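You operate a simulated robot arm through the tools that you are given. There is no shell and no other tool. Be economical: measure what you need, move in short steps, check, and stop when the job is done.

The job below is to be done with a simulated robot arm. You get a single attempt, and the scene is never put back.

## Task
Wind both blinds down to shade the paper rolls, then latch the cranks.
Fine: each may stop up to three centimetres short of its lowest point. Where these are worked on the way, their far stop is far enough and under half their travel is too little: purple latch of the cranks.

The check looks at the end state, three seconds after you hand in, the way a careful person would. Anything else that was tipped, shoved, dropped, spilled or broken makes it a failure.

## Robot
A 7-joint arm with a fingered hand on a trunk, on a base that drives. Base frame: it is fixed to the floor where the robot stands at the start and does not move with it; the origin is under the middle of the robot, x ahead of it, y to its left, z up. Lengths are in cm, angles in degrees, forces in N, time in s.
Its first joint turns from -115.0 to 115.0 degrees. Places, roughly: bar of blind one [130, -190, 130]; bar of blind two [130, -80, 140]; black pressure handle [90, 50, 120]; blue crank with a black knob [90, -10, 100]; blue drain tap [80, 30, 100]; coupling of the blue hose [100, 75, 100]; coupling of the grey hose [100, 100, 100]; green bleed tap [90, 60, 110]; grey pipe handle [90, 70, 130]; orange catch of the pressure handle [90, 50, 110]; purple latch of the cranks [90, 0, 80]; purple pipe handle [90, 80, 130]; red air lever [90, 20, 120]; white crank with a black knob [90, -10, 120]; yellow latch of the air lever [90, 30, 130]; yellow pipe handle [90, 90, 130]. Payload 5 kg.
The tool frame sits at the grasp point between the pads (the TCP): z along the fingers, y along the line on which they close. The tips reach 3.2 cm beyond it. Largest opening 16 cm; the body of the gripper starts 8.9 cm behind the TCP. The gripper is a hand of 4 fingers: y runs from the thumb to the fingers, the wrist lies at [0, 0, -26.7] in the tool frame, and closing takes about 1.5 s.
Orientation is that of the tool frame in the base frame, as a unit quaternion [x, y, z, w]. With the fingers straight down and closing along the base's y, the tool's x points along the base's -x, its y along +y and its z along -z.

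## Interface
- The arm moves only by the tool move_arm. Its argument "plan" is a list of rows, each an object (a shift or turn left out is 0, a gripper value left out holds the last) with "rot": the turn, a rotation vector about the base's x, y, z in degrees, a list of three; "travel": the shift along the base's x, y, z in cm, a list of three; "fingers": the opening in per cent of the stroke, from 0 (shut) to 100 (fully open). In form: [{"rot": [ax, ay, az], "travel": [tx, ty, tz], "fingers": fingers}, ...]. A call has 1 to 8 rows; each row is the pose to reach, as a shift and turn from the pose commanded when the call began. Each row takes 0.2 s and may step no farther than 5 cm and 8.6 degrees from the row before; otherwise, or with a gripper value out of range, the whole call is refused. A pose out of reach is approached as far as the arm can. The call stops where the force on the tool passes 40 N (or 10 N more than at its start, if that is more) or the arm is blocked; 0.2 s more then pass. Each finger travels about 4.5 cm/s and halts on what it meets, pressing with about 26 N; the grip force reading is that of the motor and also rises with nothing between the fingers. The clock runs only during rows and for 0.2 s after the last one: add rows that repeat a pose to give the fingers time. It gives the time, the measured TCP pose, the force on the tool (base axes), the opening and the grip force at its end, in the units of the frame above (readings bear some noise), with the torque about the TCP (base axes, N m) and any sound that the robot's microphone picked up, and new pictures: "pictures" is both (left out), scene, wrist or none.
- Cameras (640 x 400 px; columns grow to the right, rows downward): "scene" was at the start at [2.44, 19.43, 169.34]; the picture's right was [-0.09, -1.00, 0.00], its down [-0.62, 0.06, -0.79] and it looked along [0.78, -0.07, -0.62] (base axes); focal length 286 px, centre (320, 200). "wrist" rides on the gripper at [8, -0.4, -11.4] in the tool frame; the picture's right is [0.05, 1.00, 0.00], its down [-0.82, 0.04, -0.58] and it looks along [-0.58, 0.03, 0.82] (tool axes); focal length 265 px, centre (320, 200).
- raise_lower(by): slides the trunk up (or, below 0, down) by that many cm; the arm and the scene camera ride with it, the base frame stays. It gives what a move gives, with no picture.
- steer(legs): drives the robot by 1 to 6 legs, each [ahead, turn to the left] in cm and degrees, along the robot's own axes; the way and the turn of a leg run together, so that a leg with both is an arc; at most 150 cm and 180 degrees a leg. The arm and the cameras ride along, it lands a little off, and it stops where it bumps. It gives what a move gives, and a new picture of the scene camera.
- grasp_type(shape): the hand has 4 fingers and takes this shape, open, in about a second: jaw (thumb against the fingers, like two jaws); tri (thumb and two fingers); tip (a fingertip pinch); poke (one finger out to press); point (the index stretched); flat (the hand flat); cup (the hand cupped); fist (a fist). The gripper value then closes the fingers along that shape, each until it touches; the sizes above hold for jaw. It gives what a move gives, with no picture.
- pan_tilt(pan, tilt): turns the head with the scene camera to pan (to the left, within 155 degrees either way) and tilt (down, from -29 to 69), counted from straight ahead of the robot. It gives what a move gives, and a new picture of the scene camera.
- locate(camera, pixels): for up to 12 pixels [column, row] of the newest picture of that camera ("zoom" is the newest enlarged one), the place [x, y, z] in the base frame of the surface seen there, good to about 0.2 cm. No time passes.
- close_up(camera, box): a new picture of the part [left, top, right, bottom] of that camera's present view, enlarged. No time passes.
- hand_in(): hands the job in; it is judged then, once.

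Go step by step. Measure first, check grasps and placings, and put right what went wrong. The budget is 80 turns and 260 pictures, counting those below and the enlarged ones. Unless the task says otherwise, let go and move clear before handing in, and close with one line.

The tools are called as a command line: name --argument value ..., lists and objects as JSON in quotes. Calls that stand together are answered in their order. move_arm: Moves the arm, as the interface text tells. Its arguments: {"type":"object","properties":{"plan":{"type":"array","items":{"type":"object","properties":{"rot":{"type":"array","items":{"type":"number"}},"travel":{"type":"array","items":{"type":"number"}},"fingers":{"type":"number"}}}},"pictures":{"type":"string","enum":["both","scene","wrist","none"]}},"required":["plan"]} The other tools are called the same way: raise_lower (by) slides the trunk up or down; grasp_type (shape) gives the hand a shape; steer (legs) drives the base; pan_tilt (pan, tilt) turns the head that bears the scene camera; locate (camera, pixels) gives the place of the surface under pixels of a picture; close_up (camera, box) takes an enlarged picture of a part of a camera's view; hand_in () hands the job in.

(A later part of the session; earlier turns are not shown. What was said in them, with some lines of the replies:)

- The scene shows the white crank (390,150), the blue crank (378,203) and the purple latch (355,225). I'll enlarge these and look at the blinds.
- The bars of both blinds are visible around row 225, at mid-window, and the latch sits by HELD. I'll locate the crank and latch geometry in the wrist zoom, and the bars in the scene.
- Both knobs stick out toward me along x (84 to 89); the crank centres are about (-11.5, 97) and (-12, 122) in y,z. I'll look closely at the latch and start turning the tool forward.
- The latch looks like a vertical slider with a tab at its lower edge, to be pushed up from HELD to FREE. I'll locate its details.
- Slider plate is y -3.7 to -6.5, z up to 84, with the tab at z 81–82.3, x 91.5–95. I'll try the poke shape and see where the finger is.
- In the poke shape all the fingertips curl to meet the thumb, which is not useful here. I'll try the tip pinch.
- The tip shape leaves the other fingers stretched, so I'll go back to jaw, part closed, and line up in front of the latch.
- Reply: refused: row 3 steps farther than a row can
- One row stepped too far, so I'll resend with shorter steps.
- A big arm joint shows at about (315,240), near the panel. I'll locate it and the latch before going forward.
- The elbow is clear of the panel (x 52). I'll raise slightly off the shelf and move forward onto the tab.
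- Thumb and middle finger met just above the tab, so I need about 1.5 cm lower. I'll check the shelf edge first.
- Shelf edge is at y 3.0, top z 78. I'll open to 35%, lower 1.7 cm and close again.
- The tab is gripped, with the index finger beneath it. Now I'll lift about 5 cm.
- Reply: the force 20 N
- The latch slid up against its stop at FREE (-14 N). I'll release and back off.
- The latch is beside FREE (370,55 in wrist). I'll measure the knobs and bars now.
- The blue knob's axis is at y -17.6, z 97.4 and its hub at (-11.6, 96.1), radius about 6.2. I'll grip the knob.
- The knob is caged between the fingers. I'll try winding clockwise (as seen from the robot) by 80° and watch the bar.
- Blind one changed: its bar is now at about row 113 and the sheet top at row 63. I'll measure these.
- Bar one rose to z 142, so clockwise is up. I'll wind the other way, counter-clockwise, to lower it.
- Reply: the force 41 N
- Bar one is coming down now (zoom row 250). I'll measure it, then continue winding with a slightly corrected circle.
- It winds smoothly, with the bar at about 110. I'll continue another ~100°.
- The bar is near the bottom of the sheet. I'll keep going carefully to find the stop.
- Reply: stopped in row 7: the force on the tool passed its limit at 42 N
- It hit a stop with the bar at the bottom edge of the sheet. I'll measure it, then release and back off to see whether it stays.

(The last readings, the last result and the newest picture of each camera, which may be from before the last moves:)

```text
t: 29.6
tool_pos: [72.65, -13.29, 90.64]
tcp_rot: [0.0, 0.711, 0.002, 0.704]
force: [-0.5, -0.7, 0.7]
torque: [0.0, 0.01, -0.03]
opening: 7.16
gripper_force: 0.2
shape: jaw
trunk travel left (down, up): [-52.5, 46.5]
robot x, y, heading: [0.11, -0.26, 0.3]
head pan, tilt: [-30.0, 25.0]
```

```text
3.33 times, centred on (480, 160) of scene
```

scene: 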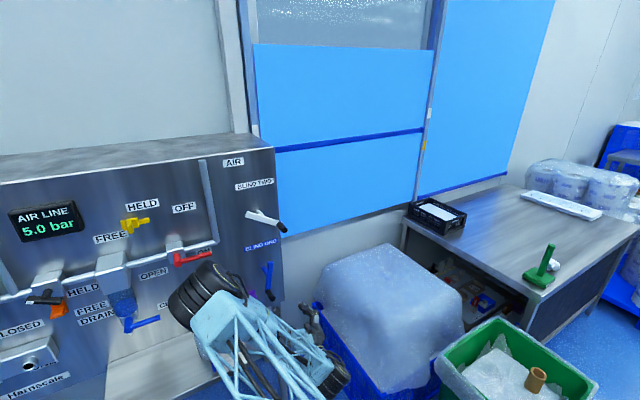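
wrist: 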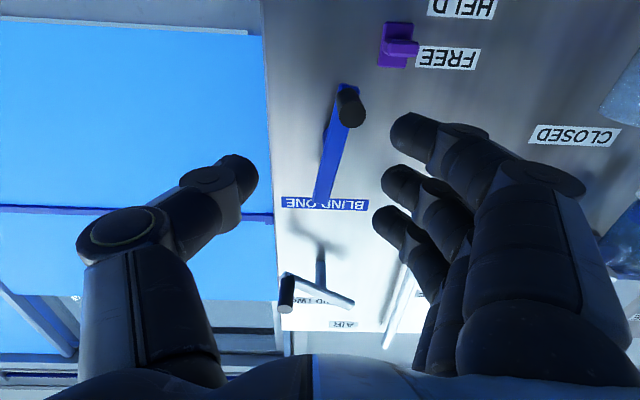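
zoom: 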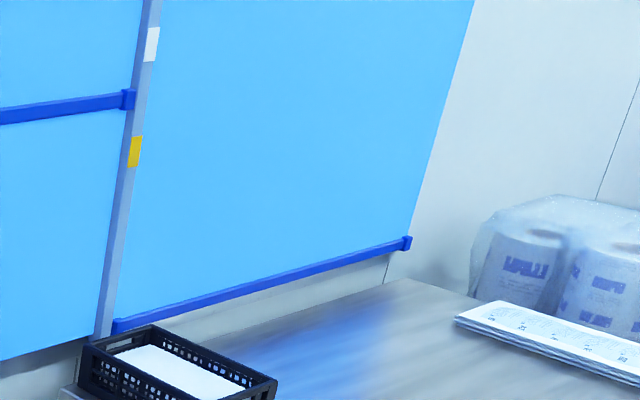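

On release the bar seems to have risen a little (zoom row 249 to 243). I'll measure both.

locate --camera "zoom" --pixels '[[250, 288], [350, 257], [250, 291], [250, 298], [350, 262], [350, 267]]'

locate --camera "wrist" --pixels '[[352, 112], [345, 92], [330, 160], [400, 48], [287, 292], [290, 278], [321, 287], [321, 270], [348, 297]]'

close_up --camera "scene" --box '[400, 150, 520, 220]'

```text
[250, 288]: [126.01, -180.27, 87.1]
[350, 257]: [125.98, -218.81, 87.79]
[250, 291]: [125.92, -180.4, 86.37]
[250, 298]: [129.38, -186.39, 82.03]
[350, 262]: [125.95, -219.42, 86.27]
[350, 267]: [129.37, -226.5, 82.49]
```

```text
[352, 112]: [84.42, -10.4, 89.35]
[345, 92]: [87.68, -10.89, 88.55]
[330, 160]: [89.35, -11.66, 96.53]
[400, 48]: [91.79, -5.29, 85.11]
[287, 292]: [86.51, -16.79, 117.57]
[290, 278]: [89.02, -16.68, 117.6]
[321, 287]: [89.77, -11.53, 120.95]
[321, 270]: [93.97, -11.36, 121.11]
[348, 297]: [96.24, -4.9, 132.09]
```

```text
5.33 times, centred on (460, 185) of scene
```

zoom: 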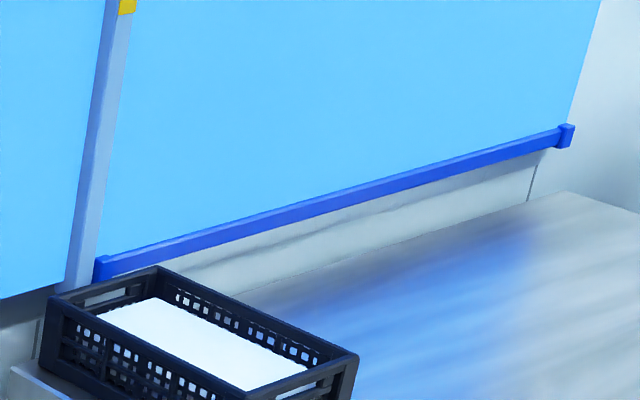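

The bar settled about 1 cm up, at 87, and seems to stay. Next is the white crank: I'll raise the trunk 24 cm so the arm keeps the same configuration.

raise_lower --by 24

pan_tilt --pan -30 --tilt 32

```text
t: 32.1
tool_pos: [72.53, -13.26, 114.55]
tcp_rot: [-0.001, 0.71, 0.002, 0.704]
force: [0.2, -1.0, 0.1]
torque: [-0.01, 0.0, -0.01]
opening: 7.14
gripper_force: 0.1
shape: jaw
trunk travel left (down, up): [-76.5, 22.5]
robot x, y, heading: [-0.03, 0.41, 0.2]
head pan, tilt: [-30.0, 25.0]
```

```text
t: 32.8
tool_pos: [72.74, -13.21, 114.56]
tcp_rot: [-0.001, 0.71, 0.002, 0.704]
force: [0.1, -0.8, -0.6]
torque: [0.04, 0.02, 0.0]
opening: 7.15
gripper_force: 0.1
shape: jaw
trunk travel left (down, up): [-76.5, 22.5]
robot x, y, heading: [0.12, -0.01, 0.1]
head pan, tilt: [-30.0, 32.0]
```

scene: 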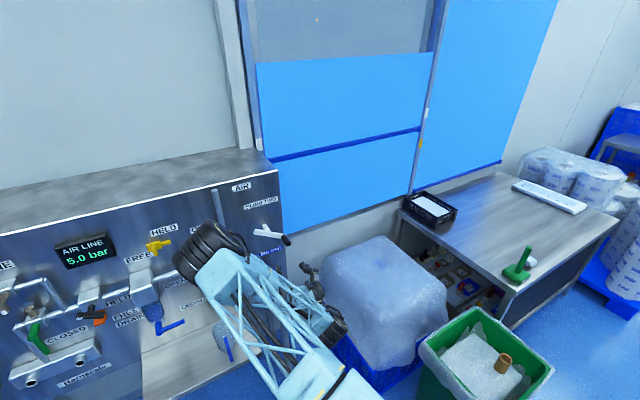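

I'm in front of the white crank now; I'll approach its knob and grip.

move_arm --plan '[{"travel": [0, -2, 2.4], "rot": [0, -0.5, 0]}, {"travel": [0, -3.8, 4.65], "rot": [0, -0.5, 0]}, {"travel": [4, -3.8, 4.65], "rot": [0, -0.5, 0]}, {"travel": [8, -3.8, 4.65], "rot": [0, -0.5, 0]}, {"travel": [11, -3.8, 4.65], "rot": [0, -0.5, 0]}, {"travel": [12.4, -3.8, 4.65], "rot": [0, -0.5, 0]}, {"travel": [12.4, -3.8, 4.65], "rot": [0, -0.5, 0]}]' --pictures "wrist"

move_arm --plan '[{"fingers": 0}, {"fingers": 0}, {"fingers": 0}, {"fingers": 0}, {"fingers": 0}]' --pictures "wrist"

```text
t: 34.4
tool_pos: [84.98, -17.08, 119.28]
tcp_rot: [0.0, 0.707, 0.002, 0.707]
force: [0.2, -0.1, -1.0]
torque: [0.0, 0.0, 0.0]
opening: 7.18
gripper_force: 0.0
shape: jaw
trunk travel left (down, up): [-76.5, 22.5]
robot x, y, heading: [0.22, 0.33, -0.0]
head pan, tilt: [-30.0, 32.0]
```

wrist: 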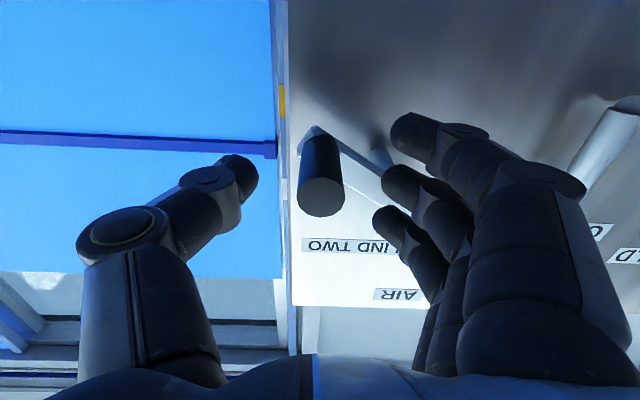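

```text
t: 35.6
tool_pos: [85.1, -17.14, 119.25]
tcp_rot: [0.0, 0.707, 0.0, 0.707]
force: [2.7, -5.1, -0.5]
torque: [-0.01, 0.02, 0.0]
opening: 0.46
gripper_force: 19.5
shape: jaw
trunk travel left (down, up): [-76.5, 22.5]
robot x, y, heading: [0.08, -0.1, -0.0]
head pan, tilt: [-30.0, 32.0]
```

wrist: 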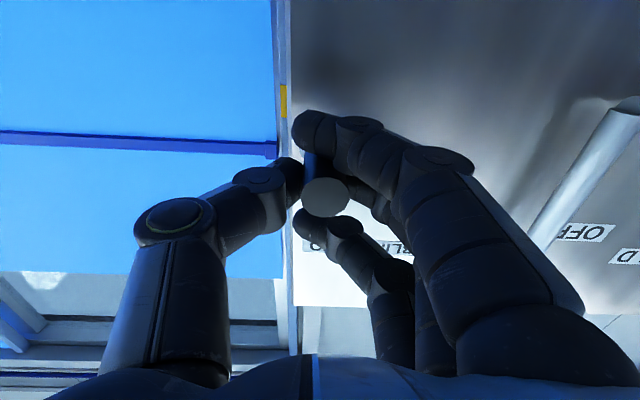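

Knob gripped. I'll wind counter-clockwise to the top first, and check the vertical pipe's position.

locate --camera "wrist" --pixels '[[580, 170], [620, 115], [545, 235], [600, 150]]'

move_arm --plan '[{"travel": [0, -0.7, 2.16]}, {"travel": [0, -0.59, 4.88]}, {"travel": [0, 0.67, 7.3]}, {"travel": [0, 2.84, 8.96]}, {"travel": [0, 5.5, 9.55]}, {"travel": [0, 5.5, 9.55]}]'

```text
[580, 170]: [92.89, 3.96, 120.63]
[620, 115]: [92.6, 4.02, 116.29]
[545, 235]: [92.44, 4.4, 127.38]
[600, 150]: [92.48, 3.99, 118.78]
```

```text
t: 36.6
tool_pos: [84.91, -14.34, 128.98]
tcp_rot: [0.001, 0.701, -0.002, 0.713]
force: [-6.0, -8.1, 13.9]
torque: [-0.2, -0.36, 0.1]
opening: 0.18
gripper_force: 26.3
shape: jaw
trunk travel left (down, up): [-76.5, 22.5]
robot x, y, heading: [-0.28, -0.03, 0.1]
head pan, tilt: [-30.0, 32.0]
stopped in row 5: the force on the tool passed its limit at 42 N (the readings are from after the stop); the commanded pose is now the measured one
```

scene: 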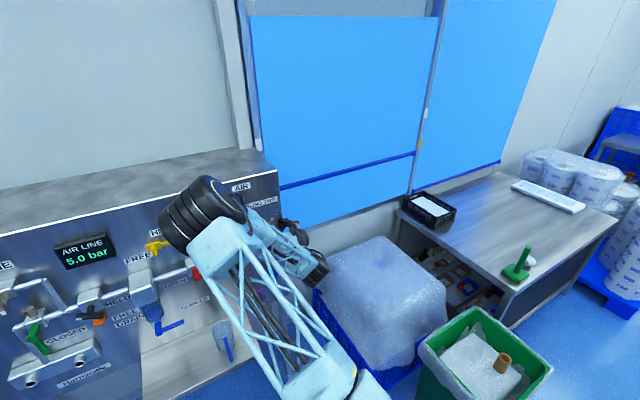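
wrist: 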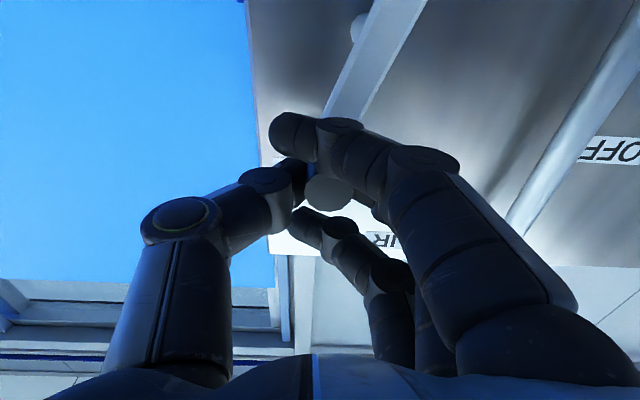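

Bar two is descending (row 170). The force came from an off-centre circle, so I'll re-measure the hub and knob.

locate --camera "wrist" --pixels '[[360, 25], [385, 40], [360, 90], [345, 110], [327, 195], [330, 188]]'

locate --camera "scene" --pixels '[[340, 172], [340, 174], [470, 166]]'

```text
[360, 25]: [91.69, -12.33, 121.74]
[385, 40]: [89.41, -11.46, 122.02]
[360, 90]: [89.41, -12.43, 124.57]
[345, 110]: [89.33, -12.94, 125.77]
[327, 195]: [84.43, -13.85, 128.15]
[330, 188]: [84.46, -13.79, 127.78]
```

```text
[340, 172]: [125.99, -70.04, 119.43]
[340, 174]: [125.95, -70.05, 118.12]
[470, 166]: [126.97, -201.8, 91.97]
```

Bar two is at 119. I'll continue with the corrected circle centre.

move_arm --plan '[{"travel": [0, 1.0, 0.25]}, {"travel": [0, 1.89, 0.3]}, {"travel": [0, 3.0, 0.25]}, {"travel": [0, 4.07, 0.06]}, {"travel": [0, 5.1, -0.35]}, {"travel": [0, 6.05, -0.87]}, {"travel": [0, 7.6, -2.42]}, {"travel": [0, 7.6, -2.42]}]'

```text
t: 38.4
tool_pos: [85.04, -6.65, 126.22]
tcp_rot: [0.001, 0.704, 0.0, 0.71]
force: [0.3, -18.2, -3.4]
torque: [-0.64, -0.61, -0.01]
opening: 0.25
gripper_force: 25.9
shape: jaw
trunk travel left (down, up): [-76.5, 22.5]
robot x, y, heading: [0.15, -0.04, -0.3]
head pan, tilt: [-30.0, 32.0]
```

scene: 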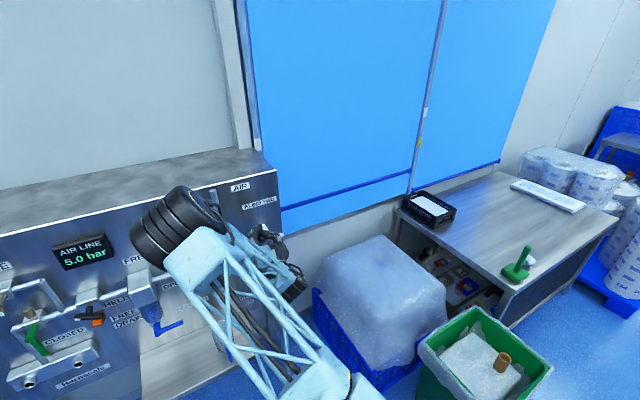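
wrist: 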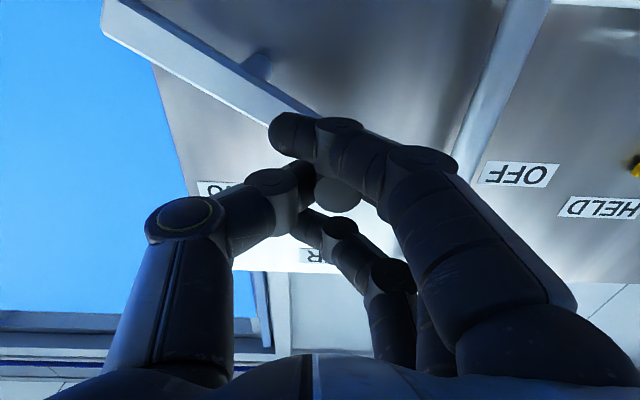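

Bar two is at about row 190 and coming down. I'll continue round to about -60°.

move_arm --plan '[{"travel": [0, 0.5, -1.4]}, {"travel": [0, 0.74, -2.78]}, {"travel": [0, 0.74, -4.84]}, {"travel": [0, 0.11, -6.86]}, {"travel": [0, -1.28, -8.51]}, {"travel": [0, -2.64, -9.38]}, {"travel": [0, -2.64, -9.38]}]'

close_up --camera "scene" --box '[250, 120, 530, 260]'

```text
t: 40.0
tool_pos: [84.98, -9.26, 117.09]
tcp_rot: [0.0, 0.702, 0.001, 0.712]
force: [-1.3, -7.4, 31.4]
torque: [-0.28, -0.51, 0.0]
opening: 0.27
gripper_force: 26.0
shape: jaw
trunk travel left (down, up): [-76.5, 22.5]
robot x, y, heading: [-0.01, 0.15, -0.1]
head pan, tilt: [-30.0, 32.0]
```

scene: 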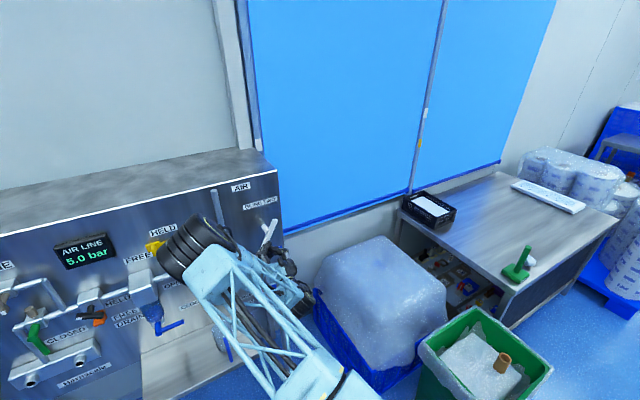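
wrist: 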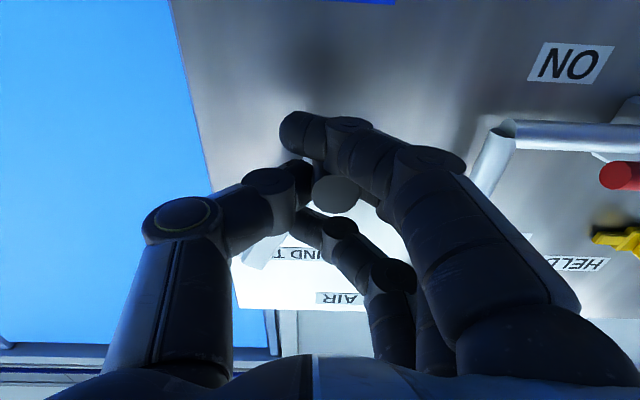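

```text
2.29 times, centred on (390, 190) of scene
```

zoom: 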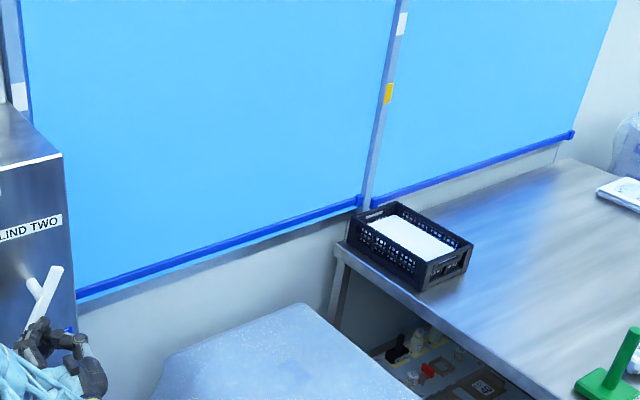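

Bar two is at the bottom edge. I'll measure both bars and nudge on to the stop.

locate --camera "zoom" --pixels '[[200, 255], [300, 223], [420, 186], [500, 159], [200, 252], [300, 220]]'

move_arm --plan '[{"travel": [0, -0.4, 0.3]}, {"travel": [0, -1.2, 0.1]}, {"travel": [0, -2.2, 0]}, {"travel": [0, -3.2, 0]}, {"travel": [0, -3.2, 0]}]' --pictures "wrist"

close_up --camera "scene" --box '[250, 120, 530, 260]'

locate --camera "zoom" --pixels '[[200, 257], [300, 225], [200, 254], [300, 222], [420, 186], [500, 159]]'

```text
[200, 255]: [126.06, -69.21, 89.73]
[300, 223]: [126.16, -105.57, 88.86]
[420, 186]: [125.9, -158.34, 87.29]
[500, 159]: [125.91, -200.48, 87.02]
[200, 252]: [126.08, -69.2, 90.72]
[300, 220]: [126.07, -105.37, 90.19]
```

```text
t: 41.2
tool_pos: [85.03, -12.44, 116.47]
tcp_rot: [0.0, 0.707, 0.0, 0.708]
force: [-3.8, 5.3, -17.7]
torque: [-0.4, -0.12, 0.37]
opening: 0.16
gripper_force: 26.0
shape: jaw
trunk travel left (down, up): [-76.5, 22.5]
robot x, y, heading: [-0.09, 0.06, -0.2]
head pan, tilt: [-30.0, 32.0]
```

wrist: 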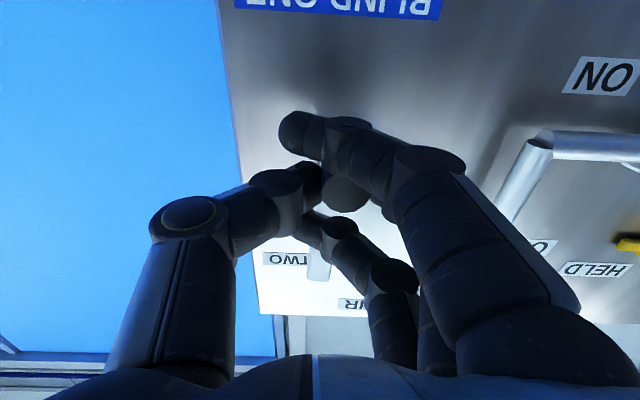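

```text
2.29 times, centred on (390, 190) of scene
```

zoom: 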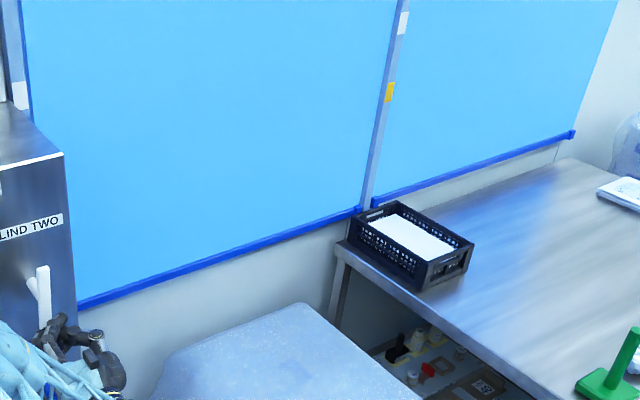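

```text
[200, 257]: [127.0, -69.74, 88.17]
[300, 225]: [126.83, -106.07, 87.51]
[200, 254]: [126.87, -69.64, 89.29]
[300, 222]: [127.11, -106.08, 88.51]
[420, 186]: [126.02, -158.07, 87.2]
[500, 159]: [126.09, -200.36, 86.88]
```

Bar two is near 86. I'll give one more push to be sure it's at the stop.

move_arm --plan '[{"travel": [0, -0.7, 0.3]}, {"travel": [0, -1.5, 0.5]}, {"travel": [0, -1.5, 0.5]}]' --pictures "wrist"

close_up --camera "scene" --box '[250, 120, 530, 260]'

locate --camera "zoom" --pixels '[[200, 264], [300, 232], [200, 261], [300, 229], [420, 186], [500, 159]]'

```text
t: 41.7
tool_pos: [85.05, -12.72, 116.48]
tcp_rot: [-0.002, 0.708, 0.004, 0.706]
force: [2.6, 4.7, -10.8]
torque: [-0.29, -0.37, 0.24]
opening: 0.14
gripper_force: 25.9
shape: jaw
trunk travel left (down, up): [-76.5, 22.5]
robot x, y, heading: [0.21, -0.26, 0.1]
head pan, tilt: [-30.0, 32.0]
stopped in row 2: the force on the tool passed its limit at 45 N (the readings are from after the stop); the commanded pose is now the measured one
```

wrist: 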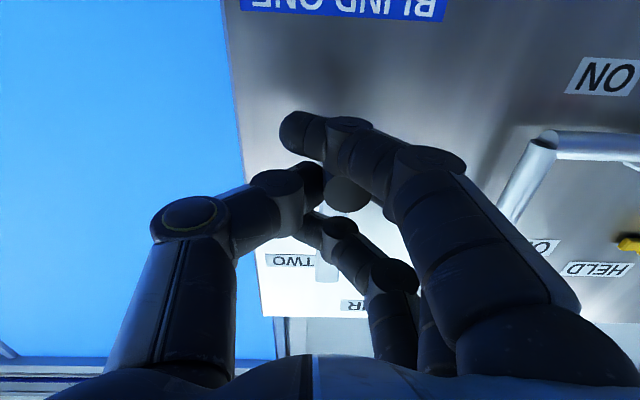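

```text
2.29 times, centred on (390, 190) of scene
```

zoom: 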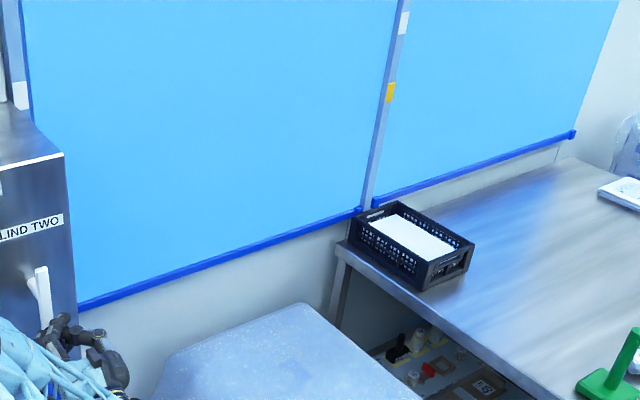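

```text
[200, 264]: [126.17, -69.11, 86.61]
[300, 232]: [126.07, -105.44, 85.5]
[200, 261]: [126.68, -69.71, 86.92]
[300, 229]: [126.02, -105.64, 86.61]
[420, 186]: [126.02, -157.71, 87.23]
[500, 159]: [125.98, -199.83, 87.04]
```

Blind two is at its stop (about 86). I'll release, back off and lower the trunk again.

move_arm --plan '[{"fingers": 45}, {"fingers": 45}, {"fingers": 45}, {"fingers": 45}, {"travel": [-4, 0, 0]}, {"travel": [-8, 0, 0]}, {"travel": [-12, 0, 0]}, {"travel": [-12, 0, 0]}]' --pictures "none"

raise_lower --by -24

move_arm --plan '[{"travel": [0, 3.5, -1]}, {"travel": [0, 7, -2]}]'

close_up --camera "scene" --box '[250, 80, 530, 240]'

```text
t: 43.5
tool_pos: [72.84, -13.01, 116.66]
tcp_rot: [-0.002, 0.707, 0.002, 0.707]
force: [0.2, -0.8, -0.9]
torque: [0.02, 0.03, 0.02]
opening: 7.15
gripper_force: 0.1
shape: jaw
trunk travel left (down, up): [-76.5, 22.5]
robot x, y, heading: [-0.06, -0.09, -0.1]
head pan, tilt: [-30.0, 32.0]
```

```text
t: 46.0
tool_pos: [72.83, -13.03, 92.67]
tcp_rot: [0.0, 0.707, 0.002, 0.708]
force: [-0.5, -0.6, 0.2]
torque: [-0.01, 0.02, -0.02]
opening: 7.15
gripper_force: 0.1
shape: jaw
trunk travel left (down, up): [-52.5, 46.5]
robot x, y, heading: [-0.25, -0.13, 0.3]
head pan, tilt: [-30.0, 32.0]
```

```text
t: 46.6
tool_pos: [72.87, -6.0, 90.73]
tcp_rot: [-0.001, 0.707, 0.002, 0.707]
force: [0.4, -0.7, -0.2]
torque: [0.0, 0.0, -0.02]
opening: 7.16
gripper_force: 0.0
shape: jaw
trunk travel left (down, up): [-52.5, 46.5]
robot x, y, heading: [0.3, -0.4, 0.1]
head pan, tilt: [-30.0, 32.0]
```

scene: 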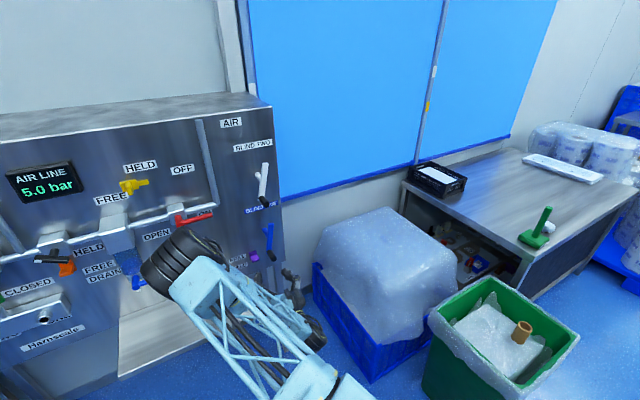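
wrist: 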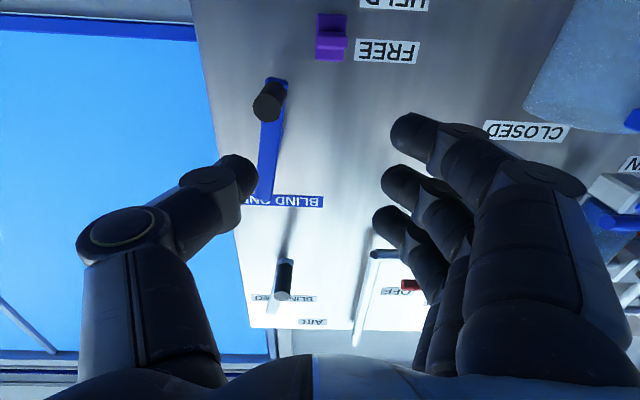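

```text
2.29 times, centred on (390, 160) of scene
```

zoom: 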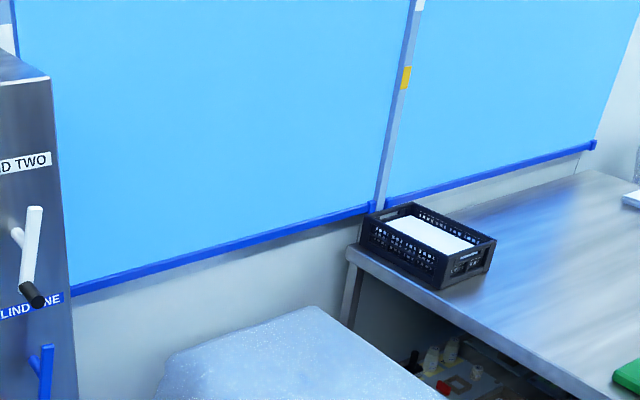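

Both bars are at the bottom and staying there. I'll go to the latch (tab now about z 85.4) and grip it, passing under the blue knob.

move_arm --plan '[{"travel": [0, 0.7, -4]}, {"travel": [2, 0.7, -5.3]}, {"travel": [6, 0.7, -5.3]}, {"travel": [10, 0.7, -5.3]}, {"travel": [14, 0.7, -5.3]}, {"travel": [17, 0.7, -5.3]}, {"travel": [18.3, 0.7, -5.3]}, {"travel": [18.3, 0.7, -5.3]}]' --pictures "wrist"

move_arm --plan '[{"fingers": 0}, {"fingers": 0}, {"fingers": 0}, {"fingers": 0}, {"fingers": 0}]' --pictures "wrist"

```text
t: 48.4
tool_pos: [91.28, -5.45, 85.3]
tcp_rot: [-0.001, 0.707, 0.003, 0.707]
force: [0.4, -0.6, 0.5]
torque: [-0.01, -0.01, 0.03]
opening: 7.16
gripper_force: 0.1
shape: jaw
trunk travel left (down, up): [-52.5, 46.5]
robot x, y, heading: [-0.04, 0.24, 0.1]
head pan, tilt: [-30.0, 32.0]
```

wrist: 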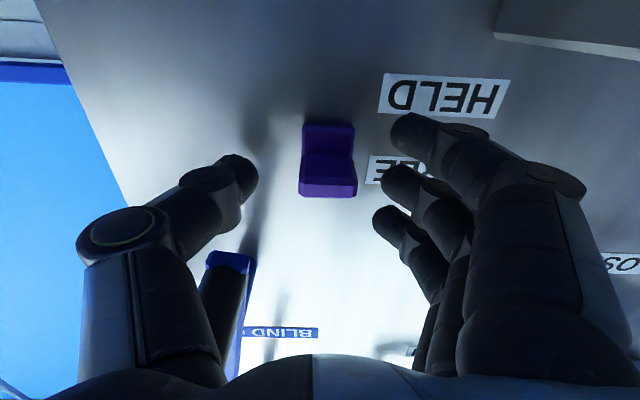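

```text
t: 49.6
tool_pos: [91.26, -5.55, 85.31]
tcp_rot: [0.0, 0.707, 0.001, 0.707]
force: [2.6, -4.5, -0.8]
torque: [0.0, 0.0, 0.04]
opening: 0.92
gripper_force: 19.7
shape: jaw
trunk travel left (down, up): [-52.5, 46.5]
robot x, y, heading: [-0.3, 0.36, -0.0]
head pan, tilt: [-30.0, 32.0]
```

wrist: 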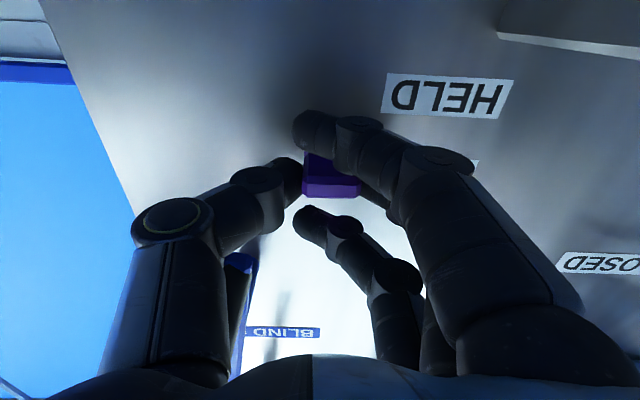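

The tab is gripped. I'll slide it down about 4.2 cm to HELD; the ring finger sits above the tab and will push it.

move_arm --plan '[{"travel": [0, 0, -1]}, {"travel": [0, 0, -2]}, {"travel": [0, 0, -3]}, {"travel": [0, 0, -3.8]}, {"travel": [0, 0, -4.3]}, {"travel": [0, 0, -4.3]}]' --pictures "wrist"

```text
t: 51.0
tool_pos: [91.11, -5.51, 81.48]
tcp_rot: [0.0, 0.705, 0.002, 0.709]
force: [4.6, -18.7, 24.4]
torque: [-0.11, -0.52, -0.36]
opening: 0.88
gripper_force: 25.5
shape: jaw
trunk travel left (down, up): [-52.5, 46.5]
robot x, y, heading: [0.11, -0.15, 0.1]
head pan, tilt: [-30.0, 32.0]
```

wrist: 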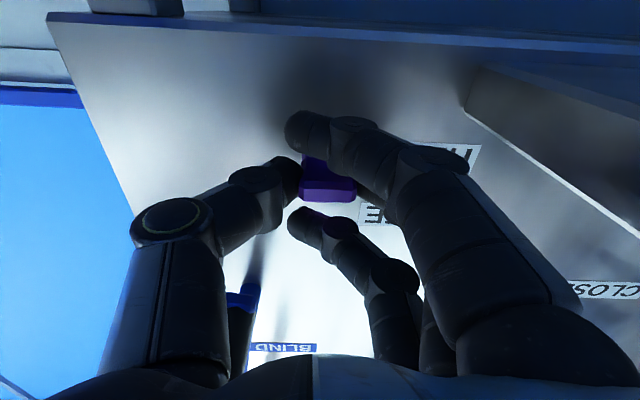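

The latch reached its lower stop (24 N reaction). I'll release, retreat and check.

move_arm --plan '[{"fingers": 38}, {"fingers": 38}, {"fingers": 38}, {"travel": [-4, 0, 0.5]}, {"travel": [-8, 0, 0.5]}, {"travel": [-12, 0, 0.5]}, {"travel": [-16, -1, 0.5]}, {"travel": [-20, -3, 0.5]}]'

locate --camera "scene" --pixels '[[330, 185], [331, 187], [460, 153], [470, 151]]'

close_up --camera "scene" --box '[250, 80, 530, 240]'

```text
t: 52.8
tool_pos: [71.23, -8.49, 81.4]
tcp_rot: [-0.001, 0.706, 0.004, 0.708]
force: [-0.7, 0.2, 0.3]
torque: [0.01, 0.03, -0.03]
opening: 6.01
gripper_force: 0.1
shape: jaw
trunk travel left (down, up): [-52.5, 46.5]
robot x, y, heading: [0.22, 0.39, 0.1]
head pan, tilt: [-30.0, 32.0]
```

scene: 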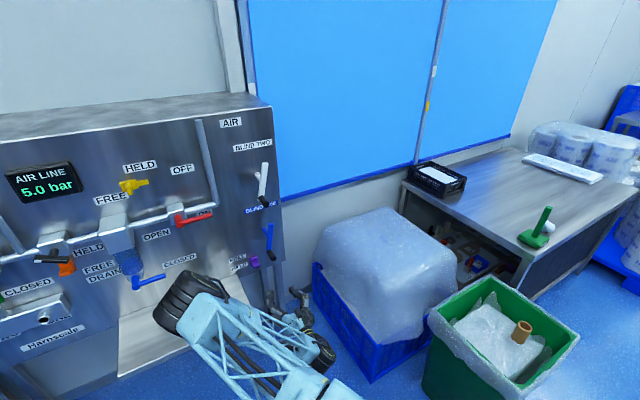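
wrist: 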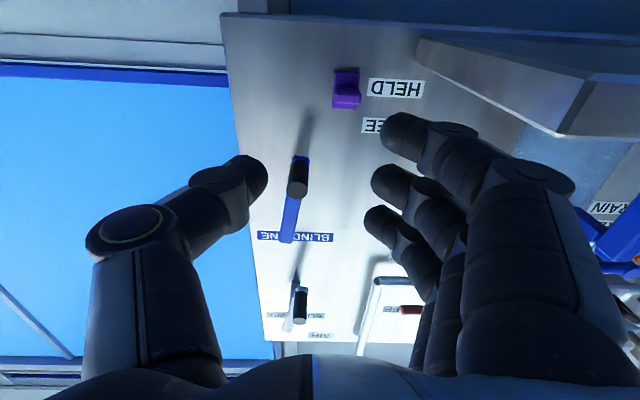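

```text
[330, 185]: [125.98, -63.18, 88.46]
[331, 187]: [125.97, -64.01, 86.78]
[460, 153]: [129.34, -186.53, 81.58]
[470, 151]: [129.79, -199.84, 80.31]
```

```text
2.29 times, centred on (390, 160) of scene
```

zoom: 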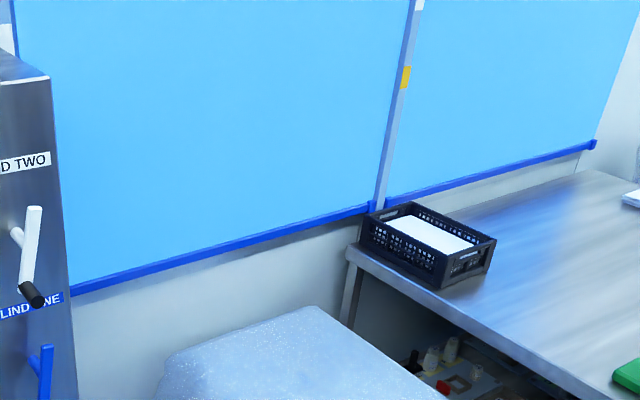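

I'll verify the final bar heights and the latch position.

locate --camera "zoom" --pixels '[[200, 253], [300, 226], [450, 185], [520, 164], [200, 256], [520, 166]]'

locate --camera "wrist" --pixels '[[346, 102], [346, 92], [346, 78], [395, 88], [298, 188], [300, 310]]'

close_up --camera "wrist" --box '[260, 40, 440, 150]'

```text
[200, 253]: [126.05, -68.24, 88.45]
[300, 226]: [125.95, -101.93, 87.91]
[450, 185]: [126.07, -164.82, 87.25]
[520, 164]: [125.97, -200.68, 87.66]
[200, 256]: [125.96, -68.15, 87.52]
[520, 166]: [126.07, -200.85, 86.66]
```

```text
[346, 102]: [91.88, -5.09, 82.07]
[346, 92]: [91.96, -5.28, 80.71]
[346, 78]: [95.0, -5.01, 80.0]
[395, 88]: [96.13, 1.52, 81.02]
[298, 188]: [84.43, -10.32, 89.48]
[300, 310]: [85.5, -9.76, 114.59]
```

```text
3.56 times, centred on (350, 95) of wrist
```

zoom: 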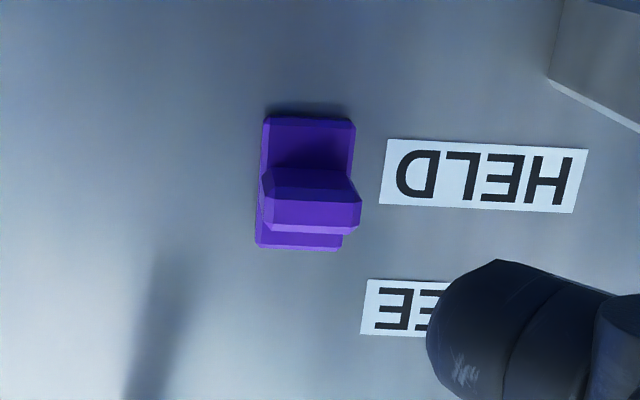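

The latch is back at its HELD position (plate bottom z 80.0, as at the start). One tight look at both bars' heights.

close_up --camera "scene" --box '[370, 130, 450, 180]'

```text
8.00 times, centred on (410, 155) of scene
```

zoom: 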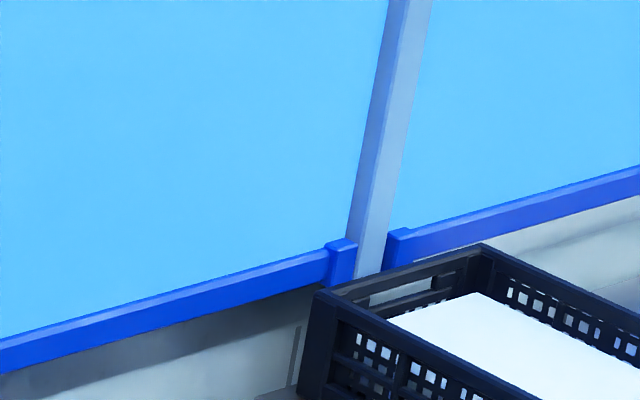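

locate --camera "zoom" --pixels '[[200, 288], [200, 295], [200, 302], [200, 308], [200, 314], [560, 197], [560, 203], [560, 209], [560, 215], [560, 190]]'

```text
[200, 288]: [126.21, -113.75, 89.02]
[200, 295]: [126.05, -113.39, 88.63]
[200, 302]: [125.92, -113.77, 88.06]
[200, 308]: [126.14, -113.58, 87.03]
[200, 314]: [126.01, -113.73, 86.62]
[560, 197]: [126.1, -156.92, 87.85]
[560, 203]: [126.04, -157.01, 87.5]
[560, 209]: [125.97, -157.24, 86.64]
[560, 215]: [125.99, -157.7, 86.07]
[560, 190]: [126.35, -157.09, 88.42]
```

Both blinds rest at their lowest point: the bars are about z 87–88 against a forced stop near 86, which is inside the 3 cm allowance. They aren't drifting, the latch is on HELD and the hand is clear, so I'm handing in.

hand_in

```text
The job is handed in.
```

I wound both blinds down and slid the purple latch back to HELD; they rest about 1–2 cm above where they hit the bottom stop, inside the 3 cm allowance. I saw nothing else tipped or moved.
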